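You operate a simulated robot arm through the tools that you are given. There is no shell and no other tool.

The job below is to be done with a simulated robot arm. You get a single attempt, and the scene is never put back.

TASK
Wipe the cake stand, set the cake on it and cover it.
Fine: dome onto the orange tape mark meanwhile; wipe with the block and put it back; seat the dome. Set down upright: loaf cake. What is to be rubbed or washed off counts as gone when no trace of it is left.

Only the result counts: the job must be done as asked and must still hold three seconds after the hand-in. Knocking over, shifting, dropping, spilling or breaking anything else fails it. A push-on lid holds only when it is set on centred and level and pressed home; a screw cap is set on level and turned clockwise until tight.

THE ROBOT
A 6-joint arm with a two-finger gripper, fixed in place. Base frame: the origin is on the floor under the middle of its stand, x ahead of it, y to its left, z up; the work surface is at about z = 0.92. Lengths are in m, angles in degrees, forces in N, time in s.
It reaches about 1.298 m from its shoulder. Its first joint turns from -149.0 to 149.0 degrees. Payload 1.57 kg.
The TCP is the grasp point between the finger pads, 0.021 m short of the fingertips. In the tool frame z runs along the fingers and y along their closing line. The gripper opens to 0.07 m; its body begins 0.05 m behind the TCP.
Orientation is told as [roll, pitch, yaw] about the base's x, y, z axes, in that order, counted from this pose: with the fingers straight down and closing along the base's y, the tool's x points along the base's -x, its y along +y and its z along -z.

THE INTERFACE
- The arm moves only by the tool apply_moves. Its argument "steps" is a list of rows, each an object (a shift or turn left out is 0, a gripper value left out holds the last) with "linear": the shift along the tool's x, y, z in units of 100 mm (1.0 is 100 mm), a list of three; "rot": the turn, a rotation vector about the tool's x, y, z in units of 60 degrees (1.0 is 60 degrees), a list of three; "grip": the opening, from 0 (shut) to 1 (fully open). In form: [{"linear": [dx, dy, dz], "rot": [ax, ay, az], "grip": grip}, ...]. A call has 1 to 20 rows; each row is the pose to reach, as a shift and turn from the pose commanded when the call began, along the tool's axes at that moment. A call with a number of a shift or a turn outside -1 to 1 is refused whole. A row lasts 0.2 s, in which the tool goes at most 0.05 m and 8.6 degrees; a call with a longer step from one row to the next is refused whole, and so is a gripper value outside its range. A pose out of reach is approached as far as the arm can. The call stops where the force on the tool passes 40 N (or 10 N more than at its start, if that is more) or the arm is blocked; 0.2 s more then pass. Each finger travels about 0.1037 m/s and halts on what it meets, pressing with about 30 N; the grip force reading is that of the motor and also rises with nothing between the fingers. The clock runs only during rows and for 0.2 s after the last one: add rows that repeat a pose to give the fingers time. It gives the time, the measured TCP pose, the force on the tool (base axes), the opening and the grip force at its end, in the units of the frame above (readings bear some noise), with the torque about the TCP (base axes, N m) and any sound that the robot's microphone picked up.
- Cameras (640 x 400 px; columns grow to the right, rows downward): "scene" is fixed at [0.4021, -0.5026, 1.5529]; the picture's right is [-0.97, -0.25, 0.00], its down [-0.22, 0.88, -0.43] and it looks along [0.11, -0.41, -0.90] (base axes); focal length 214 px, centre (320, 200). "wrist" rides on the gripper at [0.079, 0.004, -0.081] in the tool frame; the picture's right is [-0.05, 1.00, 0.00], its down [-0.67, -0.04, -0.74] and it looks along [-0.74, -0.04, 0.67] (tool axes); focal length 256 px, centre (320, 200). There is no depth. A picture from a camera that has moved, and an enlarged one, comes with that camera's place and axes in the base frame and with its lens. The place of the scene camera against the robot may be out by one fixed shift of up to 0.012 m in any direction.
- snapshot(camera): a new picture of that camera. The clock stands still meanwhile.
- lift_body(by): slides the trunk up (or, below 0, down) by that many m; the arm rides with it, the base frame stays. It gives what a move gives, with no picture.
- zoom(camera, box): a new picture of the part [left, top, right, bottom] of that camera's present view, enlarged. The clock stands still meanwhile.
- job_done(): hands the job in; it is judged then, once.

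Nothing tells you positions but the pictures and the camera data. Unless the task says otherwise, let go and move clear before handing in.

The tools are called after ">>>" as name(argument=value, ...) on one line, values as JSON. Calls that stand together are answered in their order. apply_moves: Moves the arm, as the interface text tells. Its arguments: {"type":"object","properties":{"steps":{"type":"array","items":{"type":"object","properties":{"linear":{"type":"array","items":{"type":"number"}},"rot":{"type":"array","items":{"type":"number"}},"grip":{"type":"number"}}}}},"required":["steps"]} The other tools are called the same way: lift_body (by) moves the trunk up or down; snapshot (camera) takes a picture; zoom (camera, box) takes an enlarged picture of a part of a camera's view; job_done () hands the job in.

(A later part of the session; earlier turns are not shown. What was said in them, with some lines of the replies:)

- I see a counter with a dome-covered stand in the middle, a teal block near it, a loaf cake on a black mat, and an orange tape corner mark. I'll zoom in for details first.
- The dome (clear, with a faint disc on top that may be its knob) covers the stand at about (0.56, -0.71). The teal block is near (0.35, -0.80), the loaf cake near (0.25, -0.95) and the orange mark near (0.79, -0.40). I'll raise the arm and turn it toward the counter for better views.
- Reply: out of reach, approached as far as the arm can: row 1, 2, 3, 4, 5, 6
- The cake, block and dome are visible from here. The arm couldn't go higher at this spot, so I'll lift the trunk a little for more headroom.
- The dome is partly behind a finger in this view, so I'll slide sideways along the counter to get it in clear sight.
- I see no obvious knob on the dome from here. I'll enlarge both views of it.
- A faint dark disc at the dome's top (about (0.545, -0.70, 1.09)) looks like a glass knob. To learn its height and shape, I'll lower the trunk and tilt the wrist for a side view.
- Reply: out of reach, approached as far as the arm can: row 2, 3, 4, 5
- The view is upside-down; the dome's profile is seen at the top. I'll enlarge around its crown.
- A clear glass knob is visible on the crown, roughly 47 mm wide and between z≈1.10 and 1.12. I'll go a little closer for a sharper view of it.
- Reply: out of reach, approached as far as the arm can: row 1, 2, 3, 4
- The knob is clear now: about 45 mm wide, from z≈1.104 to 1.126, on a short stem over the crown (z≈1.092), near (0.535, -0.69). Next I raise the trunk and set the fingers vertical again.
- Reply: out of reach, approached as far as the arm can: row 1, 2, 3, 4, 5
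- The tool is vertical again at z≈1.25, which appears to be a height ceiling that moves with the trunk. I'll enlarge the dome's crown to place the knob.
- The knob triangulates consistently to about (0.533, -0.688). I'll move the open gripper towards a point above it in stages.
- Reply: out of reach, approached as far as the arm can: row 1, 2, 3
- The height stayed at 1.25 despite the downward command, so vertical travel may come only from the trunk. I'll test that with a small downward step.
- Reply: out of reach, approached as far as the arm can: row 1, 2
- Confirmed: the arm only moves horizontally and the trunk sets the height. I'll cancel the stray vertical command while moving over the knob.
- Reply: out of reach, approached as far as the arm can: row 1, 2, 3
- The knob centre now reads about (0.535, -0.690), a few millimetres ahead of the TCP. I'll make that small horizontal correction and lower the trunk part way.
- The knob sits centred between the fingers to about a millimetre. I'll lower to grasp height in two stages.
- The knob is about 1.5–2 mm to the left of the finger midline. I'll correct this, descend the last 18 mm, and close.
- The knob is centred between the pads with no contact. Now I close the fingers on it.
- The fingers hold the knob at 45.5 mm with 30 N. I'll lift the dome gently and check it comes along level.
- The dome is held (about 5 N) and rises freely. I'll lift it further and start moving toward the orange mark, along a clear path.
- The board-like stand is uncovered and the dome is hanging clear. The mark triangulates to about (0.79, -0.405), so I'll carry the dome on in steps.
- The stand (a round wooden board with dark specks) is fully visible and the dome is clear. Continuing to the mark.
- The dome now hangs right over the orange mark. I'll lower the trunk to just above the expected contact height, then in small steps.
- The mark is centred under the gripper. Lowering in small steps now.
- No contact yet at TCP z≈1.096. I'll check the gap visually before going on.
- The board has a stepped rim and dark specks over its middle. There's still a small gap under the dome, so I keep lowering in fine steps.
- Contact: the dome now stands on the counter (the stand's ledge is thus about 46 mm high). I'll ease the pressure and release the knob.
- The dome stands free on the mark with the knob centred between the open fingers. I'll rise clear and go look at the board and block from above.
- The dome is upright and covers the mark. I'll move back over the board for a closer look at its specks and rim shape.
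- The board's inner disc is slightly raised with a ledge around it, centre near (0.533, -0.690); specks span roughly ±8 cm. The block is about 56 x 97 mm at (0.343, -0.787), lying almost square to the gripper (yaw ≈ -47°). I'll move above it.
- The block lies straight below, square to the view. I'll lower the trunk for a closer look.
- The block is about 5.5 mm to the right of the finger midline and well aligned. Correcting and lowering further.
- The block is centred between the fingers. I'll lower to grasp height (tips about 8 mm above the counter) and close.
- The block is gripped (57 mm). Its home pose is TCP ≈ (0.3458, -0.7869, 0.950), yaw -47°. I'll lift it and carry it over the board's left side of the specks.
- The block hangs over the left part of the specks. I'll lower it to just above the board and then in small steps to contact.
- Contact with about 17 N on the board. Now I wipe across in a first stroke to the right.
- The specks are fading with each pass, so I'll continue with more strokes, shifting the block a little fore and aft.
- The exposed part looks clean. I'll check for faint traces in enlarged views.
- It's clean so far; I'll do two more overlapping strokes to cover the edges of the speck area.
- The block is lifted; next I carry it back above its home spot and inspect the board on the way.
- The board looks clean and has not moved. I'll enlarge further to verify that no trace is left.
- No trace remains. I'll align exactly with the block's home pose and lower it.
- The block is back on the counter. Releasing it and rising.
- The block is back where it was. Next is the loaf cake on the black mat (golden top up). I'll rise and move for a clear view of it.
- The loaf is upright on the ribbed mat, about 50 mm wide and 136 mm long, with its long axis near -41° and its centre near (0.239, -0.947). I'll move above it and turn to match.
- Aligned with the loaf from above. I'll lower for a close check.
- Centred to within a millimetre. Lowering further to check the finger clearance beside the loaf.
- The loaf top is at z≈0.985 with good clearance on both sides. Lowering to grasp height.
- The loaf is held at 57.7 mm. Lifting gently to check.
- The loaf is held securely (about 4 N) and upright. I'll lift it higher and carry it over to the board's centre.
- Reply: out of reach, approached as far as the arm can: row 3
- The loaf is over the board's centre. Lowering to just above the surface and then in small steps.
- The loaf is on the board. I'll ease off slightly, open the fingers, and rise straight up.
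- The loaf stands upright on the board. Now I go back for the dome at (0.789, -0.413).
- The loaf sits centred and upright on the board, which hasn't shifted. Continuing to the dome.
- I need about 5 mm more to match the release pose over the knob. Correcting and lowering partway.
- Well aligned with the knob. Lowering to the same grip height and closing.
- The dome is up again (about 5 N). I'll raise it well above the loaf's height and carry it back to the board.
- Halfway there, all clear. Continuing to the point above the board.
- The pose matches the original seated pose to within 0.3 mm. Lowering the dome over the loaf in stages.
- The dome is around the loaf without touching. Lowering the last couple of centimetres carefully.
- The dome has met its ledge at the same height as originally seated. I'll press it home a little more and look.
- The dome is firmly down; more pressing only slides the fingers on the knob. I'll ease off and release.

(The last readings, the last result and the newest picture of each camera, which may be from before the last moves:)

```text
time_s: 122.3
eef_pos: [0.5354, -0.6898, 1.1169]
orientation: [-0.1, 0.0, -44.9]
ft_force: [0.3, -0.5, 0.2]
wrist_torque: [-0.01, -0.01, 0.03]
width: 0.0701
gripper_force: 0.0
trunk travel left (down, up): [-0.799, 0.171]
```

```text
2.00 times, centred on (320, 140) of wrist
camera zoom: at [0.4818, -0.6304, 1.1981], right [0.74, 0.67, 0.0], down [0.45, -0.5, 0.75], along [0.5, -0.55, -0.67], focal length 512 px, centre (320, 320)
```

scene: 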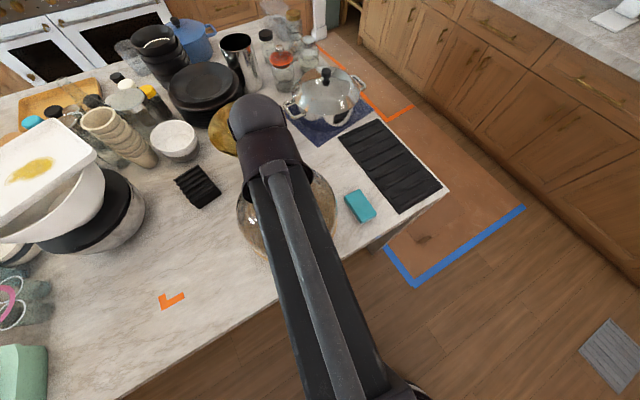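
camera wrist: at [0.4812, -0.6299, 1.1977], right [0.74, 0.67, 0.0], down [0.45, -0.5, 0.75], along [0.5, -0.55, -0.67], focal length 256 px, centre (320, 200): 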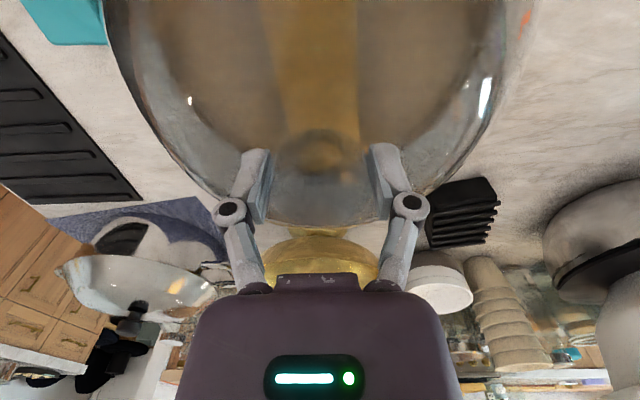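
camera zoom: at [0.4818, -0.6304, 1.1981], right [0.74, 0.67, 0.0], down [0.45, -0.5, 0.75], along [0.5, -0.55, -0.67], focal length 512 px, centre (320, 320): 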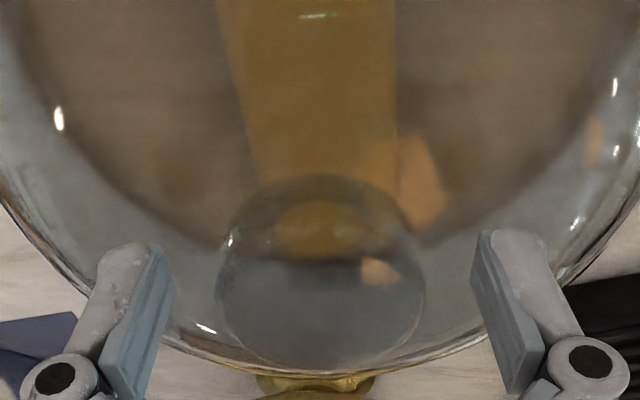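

The knob is free and centred. Rising straight up, then backing off to inspect the result.

>>> lift_body(by=0.1)

>>> apply_moves(steps=[{"linear": [0.35, 0, 0]}, {"linear": [0.7, 0, 0]}, {"linear": [1.0, 0, 0]}])

>>> snapshot(camera="wrist")

>>> zoom(camera="wrist", box=[200, 0, 440, 220])

>>> snapshot(camera="scene")

```text
time_s: 123.7
eef_pos: [0.5348, -0.6907, 1.2174]
orientation: [0.0, 0.0, -45.1]
ft_force: [-0.6, 0.5, -0.4]
wrist_torque: [0.03, -0.01, -0.02]
width: 0.0701
gripper_force: 0.0
trunk travel left (down, up): [-0.899, 0.071]
```

```text
time_s: 124.5
eef_pos: [0.4644, -0.6149, 1.2181]
orientation: [0.0, -0.2, -45.1]
ft_force: [-0.6, -0.3, 0.0]
wrist_torque: [0.01, -0.02, 0.01]
width: 0.07
gripper_force: 0.1
trunk travel left (down, up): [-0.899, 0.071]
```

```text
taken
camera wrist: at [0.4122, -0.5562, 1.2986], right [0.74, 0.67, 0.0], down [0.45, -0.5, 0.75], along [0.5, -0.55, -0.67], focal length 256 px, centre (320, 200)
```

wrist: 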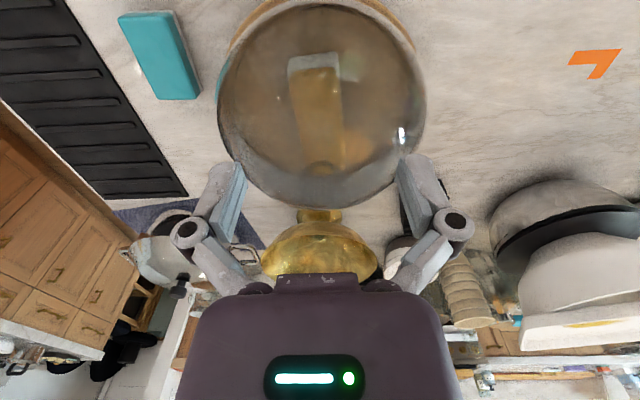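

```text
1.82 times, centred on (320, 110) of wrist
camera zoom: at [0.4122, -0.5562, 1.2986], right [0.74, 0.67, 0.0], down [0.45, -0.5, 0.75], along [0.5, -0.55, -0.67], focal length 465 px, centre (320, 364)
```

zoom: 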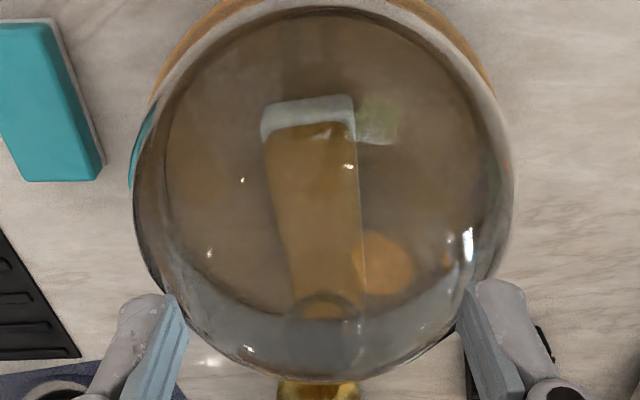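

```text
taken
```

scene: 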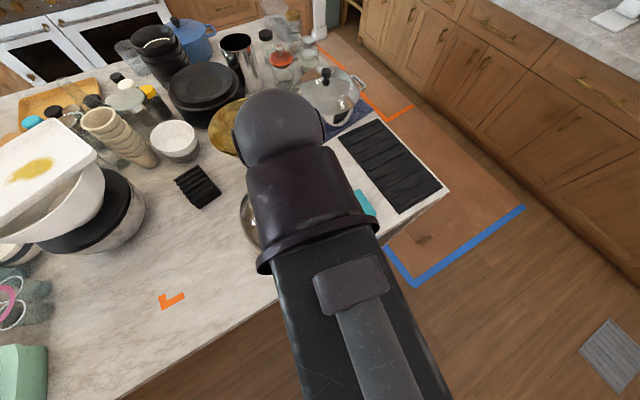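

The dome covers the loaf and looks even all around. To verify centring, I'll take the same view as at the start and compare it.

>>> apply_moves(steps=[{"linear": [0.2, 0.03, 0]}, {"linear": [0.326, 0.062, 0]}, {"linear": [0.326, 0.062, 0]}])

>>> lift_body(by=0.0327)

>>> zoom(camera="wrist", box=[200, 0, 440, 150])

>>> zoom(camera="wrist", box=[220, 100, 420, 230])

>>> snapshot(camera="scene")

```text
time_s: 125.3
eef_pos: [0.4465, -0.5914, 1.2174]
orientation: [0.0, -0.1, -45.0]
ft_force: [-0.2, 0.5, -0.3]
wrist_torque: [0.01, 0.0, -0.03]
width: 0.0701
gripper_force: 0.1
trunk travel left (down, up): [-0.899, 0.071]
```

```text
time_s: 126.0
eef_pos: [0.4462, -0.5915, 1.25]
orientation: [-0.1, 0.0, -44.9]
ft_force: [-0.3, 0.3, -0.9]
wrist_torque: [0.06, 0.02, 0.0]
width: 0.0701
gripper_force: 0.0
trunk travel left (down, up): [-0.931, 0.039]
```

```text
2.67 times, centred on (320, 75) of wrist
camera zoom: at [0.3931, -0.5314, 1.3308], right [0.74, 0.67, 0.0], down [0.45, -0.5, 0.75], along [0.5, -0.55, -0.67], focal length 683 px, centre (320, 533)
```

zoom: 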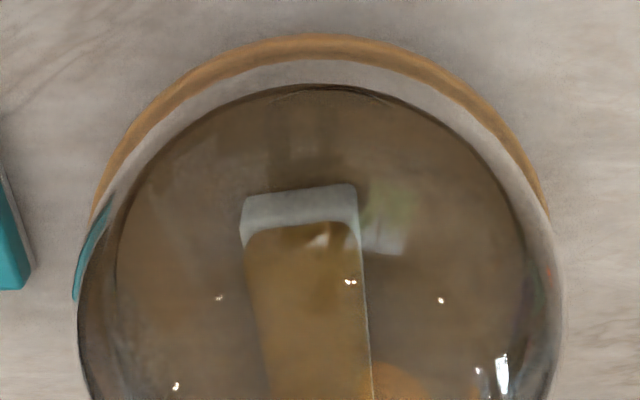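

```text
3.08 times, centred on (320, 165) of wrist
camera zoom: at [0.3931, -0.5314, 1.3308], right [0.74, 0.67, 0.0], down [0.45, -0.5, 0.75], along [0.5, -0.55, -0.67], focal length 788 px, centre (320, 308)
```

zoom: 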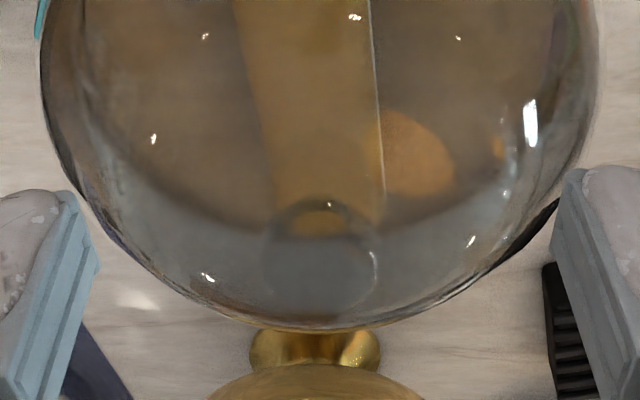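

```text
taken
```

scene: 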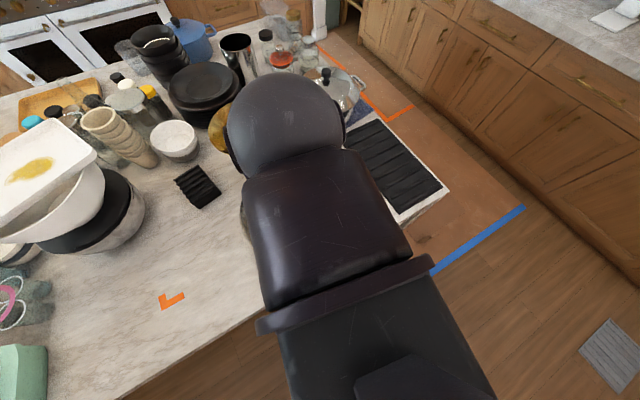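

The view matches the original closely. I'll take enlarged looks at the rim and also a side view to check it sits level.

>>> zoom(camera="wrist", box=[270, 0, 370, 50])

>>> apply_moves(steps=[{"linear": [0.4, 0, 0]}, {"linear": [0.8, 0, 0]}, {"linear": [1.0, 0, 0]}])

>>> lift_body(by=-0.18)

>>> apply_moves(steps=[{"rot": [0, -0.13, 0]}, {"rot": [0, -0.26, 0]}, {"rot": [0, -0.39, 0]}, {"rot": [0, -0.5, 0]}])

>>> snapshot(camera="wrist")

>>> zoom(camera="wrist", box=[200, 0, 440, 220])

```text
6.40 times, centred on (320, 25) of wrist
camera zoom: at [0.3931, -0.5314, 1.3308], right [0.74, 0.67, 0.0], down [0.45, -0.5, 0.75], along [0.5, -0.55, -0.67], focal length 1638 px, centre (320, 1320)
```

zoom: 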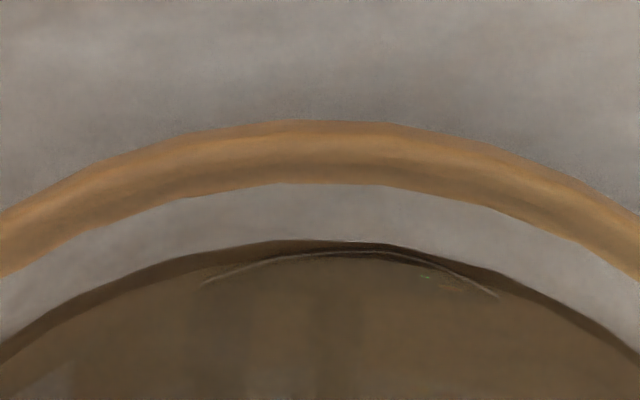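

```text
time_s: 126.8
eef_pos: [0.3751, -0.5193, 1.2511]
orientation: [0.0, -0.1, -44.9]
ft_force: [0.4, -0.4, 0.5]
wrist_torque: [-0.01, 0.03, 0.0]
width: 0.07
gripper_force: 0.0
trunk travel left (down, up): [-0.931, 0.039]
```

```text
time_s: 128.8
eef_pos: [0.376, -0.5198, 1.0704]
orientation: [0.1, 0.0, -45.0]
ft_force: [-0.7, -0.6, -0.2]
wrist_torque: [0.0, -0.01, -0.01]
width: 0.07
gripper_force: 0.0
trunk travel left (down, up): [-0.751, 0.219]
```

```text
time_s: 129.8
eef_pos: [0.3755, -0.5201, 1.0951]
orientation: [-0.1, -30.2, -44.9]
ft_force: [0.5, 0.3, -0.8]
wrist_torque: [-0.01, 0.02, -0.02]
width: 0.0701
gripper_force: 0.0
out of reach, approached as far as the arm can: row 2, 3, 4
trunk travel left (down, up): [-0.751, 0.219]
```

```text
taken
camera wrist: at [0.3015, -0.4404, 1.1253], right [0.74, 0.67, 0.03], down [0.12, -0.17, 0.98], along [0.66, -0.72, -0.2], focal length 256 px, centre (320, 200)
```

wrist: 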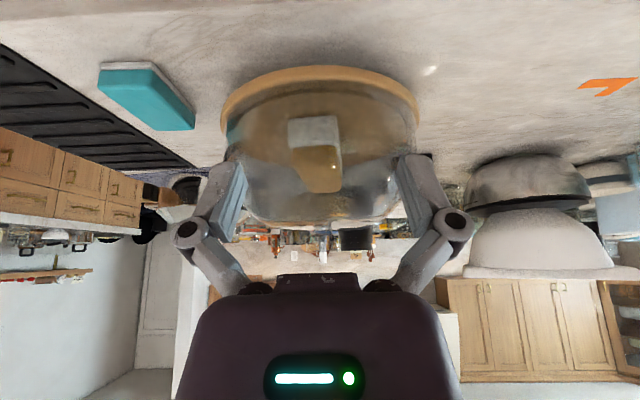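

```text
1.82 times, centred on (320, 110) of wrist
camera zoom: at [0.3015, -0.4404, 1.1253], right [0.74, 0.67, 0.03], down [0.12, -0.17, 0.98], along [0.66, -0.72, -0.2], focal length 465 px, centre (320, 364)
```

zoom: 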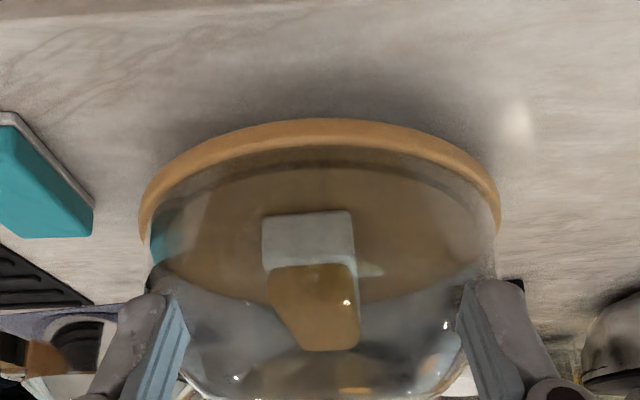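

The stand, loaf and dome look level. I'll zoom on the left and right rims to compare with the original seating.

>>> zoom(camera="wrist", box=[210, 50, 320, 150])

>>> zoom(camera="wrist", box=[320, 50, 430, 150])

```text
4.00 times, centred on (265, 100) of wrist
camera zoom: at [0.3015, -0.4404, 1.1253], right [0.74, 0.67, 0.03], down [0.12, -0.17, 0.98], along [0.66, -0.72, -0.2], focal length 1024 px, centre (540, 600)
```

zoom: 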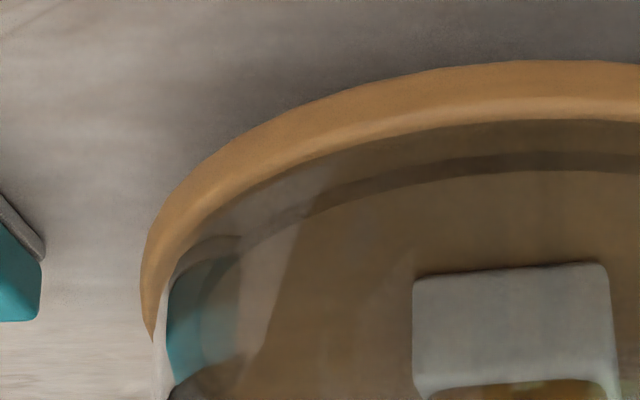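

```text
4.00 times, centred on (375, 100) of wrist
camera zoom: at [0.3015, -0.4404, 1.1253], right [0.74, 0.67, 0.03], down [0.12, -0.17, 0.98], along [0.66, -0.72, -0.2], focal length 1024 px, centre (100, 600)
```

zoom: 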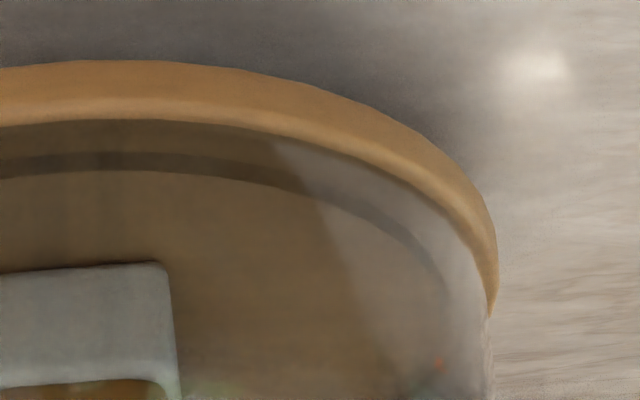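

The dome's rim sits around the inner disc on the ledge and is centred to within about a millimetre, like the original. I'll back off and take a final overall look.

>>> apply_moves(steps=[{"rot": [0, 0.13, 0]}, {"rot": [0, 0.26, 0]}, {"rot": [0, 0.39, 0]}, {"rot": [0, 0.5, 0]}])

>>> lift_body(by=0.15)

>>> apply_moves(steps=[{"linear": [0.3, -0.3, 0]}, {"linear": [0.6, -0.6, 0]}, {"linear": [0.9, -0.9, 0]}])

>>> apply_moves(steps=[{"linear": [0.1, -0.3, 0]}, {"linear": [0.2, -0.6, 0]}, {"linear": [0.3, -0.9, 0]}])

>>> snapshot(camera="scene")

>>> snapshot(camera="wrist")

```text
time_s: 130.8
eef_pos: [0.3747, -0.5211, 1.0706]
orientation: [-0.1, 0.1, -45.0]
ft_force: [-0.1, 0.0, 0.4]
wrist_torque: [-0.02, 0.01, 0.01]
width: 0.0699
gripper_force: 0.1
out of reach, approached as far as the arm can: row 1, 2, 3, 4
trunk travel left (down, up): [-0.751, 0.219]
```

```text
time_s: 132.6
eef_pos: [0.3752, -0.5201, 1.2199]
orientation: [0.0, 0.0, -45.0]
ft_force: [0.6, -0.4, 0.6]
wrist_torque: [0.01, -0.01, 0.03]
width: 0.0697
gripper_force: 0.0
trunk travel left (down, up): [-0.901, 0.069]
```

```text
time_s: 133.4
eef_pos: [0.247, -0.5202, 1.2201]
orientation: [-0.1, -0.2, -45.0]
ft_force: [0.2, -0.1, 0.0]
wrist_torque: [-0.01, -0.01, -0.01]
width: 0.0698
gripper_force: 0.0
out of reach, approached as far as the arm can: row 2, 3
trunk travel left (down, up): [-0.901, 0.069]
```

```text
time_s: 134.2
eef_pos: [0.1643, -0.5634, 1.2201]
orientation: [0.1, -0.1, -45.0]
ft_force: [-1.2, -1.9, -0.1]
wrist_torque: [-0.01, -0.02, -0.02]
width: 0.0701
gripper_force: 0.2
trunk travel left (down, up): [-0.901, 0.069]
```

```text
taken
```

scene: 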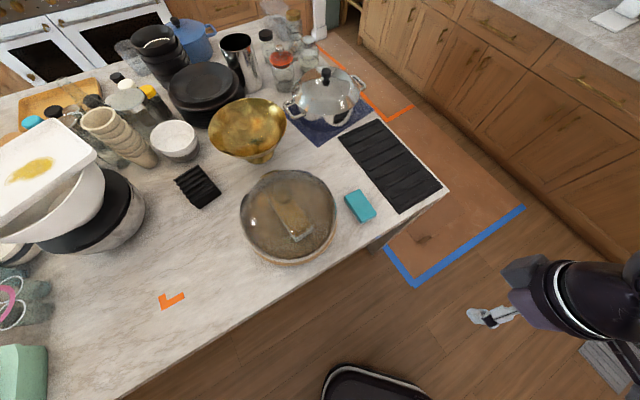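

```text
taken
camera wrist: at [0.1108, -0.5045, 1.3007], right [0.74, 0.67, 0.0], down [0.45, -0.5, 0.75], along [0.5, -0.55, -0.67], focal length 256 px, centre (320, 200)
```

wrist: 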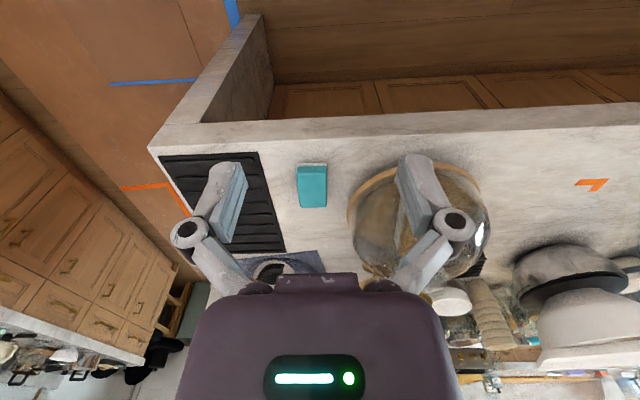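

>>> zoom(camera="scene", box=[220, 150, 400, 280])

>>> zoom(camera="scene", box=[230, 160, 350, 270])

```text
3.08 times, centred on (310, 215) of scene
camera zoom: at [0.4021, -0.5026, 1.5529], right [-0.97, -0.25, 0.0], down [-0.22, 0.88, -0.43], along [0.11, -0.41, -0.9], focal length 660 px, centre (351, 154)
```

zoom: 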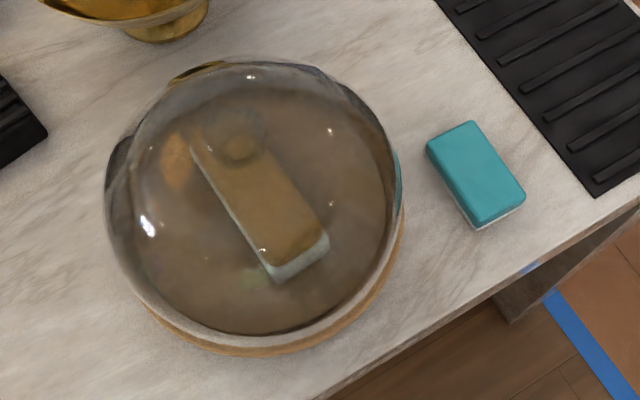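

```text
3.64 times, centred on (290, 215) of scene
camera zoom: at [0.4021, -0.5026, 1.5529], right [-0.97, -0.25, 0.0], down [-0.22, 0.88, -0.43], along [0.11, -0.41, -0.9], focal length 780 px, centre (429, 146)
```

zoom: 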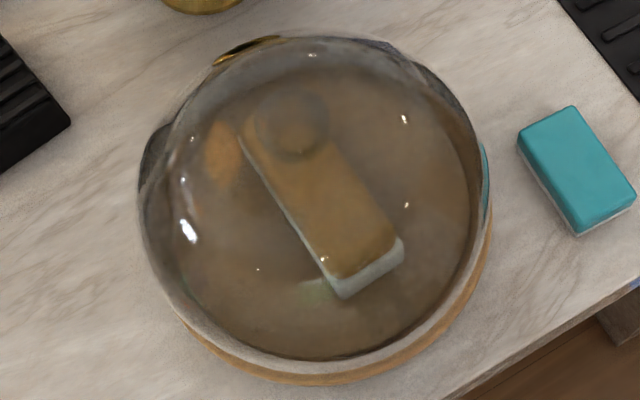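

The loaf stands upright on the clean board. The dome sits exactly as it was seated at the start, and the block is back in its original place. Everything else is undisturbed and the arm is clear, so I'm handing in.

>>> job_done()

```text
The job is handed in.
```

The job is handed in: the stand is wiped clean, the loaf cake is upright on it, and the dome is back over it.

- **Wiping:** I lifted the dome onto the orange tape mark, then wiped the board with the teal block until no specks showed in the enlarged views. The block is back in its original spot and orientation.
- **Cake:** the loaf sits near the centre of the board, golden side up.
- **Dome:** it met the stand's ledge at the same height as when I first lifted it. It lines up with the first picture and looks centred to within a millimetre or two. I pressed it down with about 15 N; beyond that the fingers only slid on the knob.

I saw nothing else moved or knocked over in the final pictures, and the arm is clear of the counter. I haven't seen a verdict on the hand-in.
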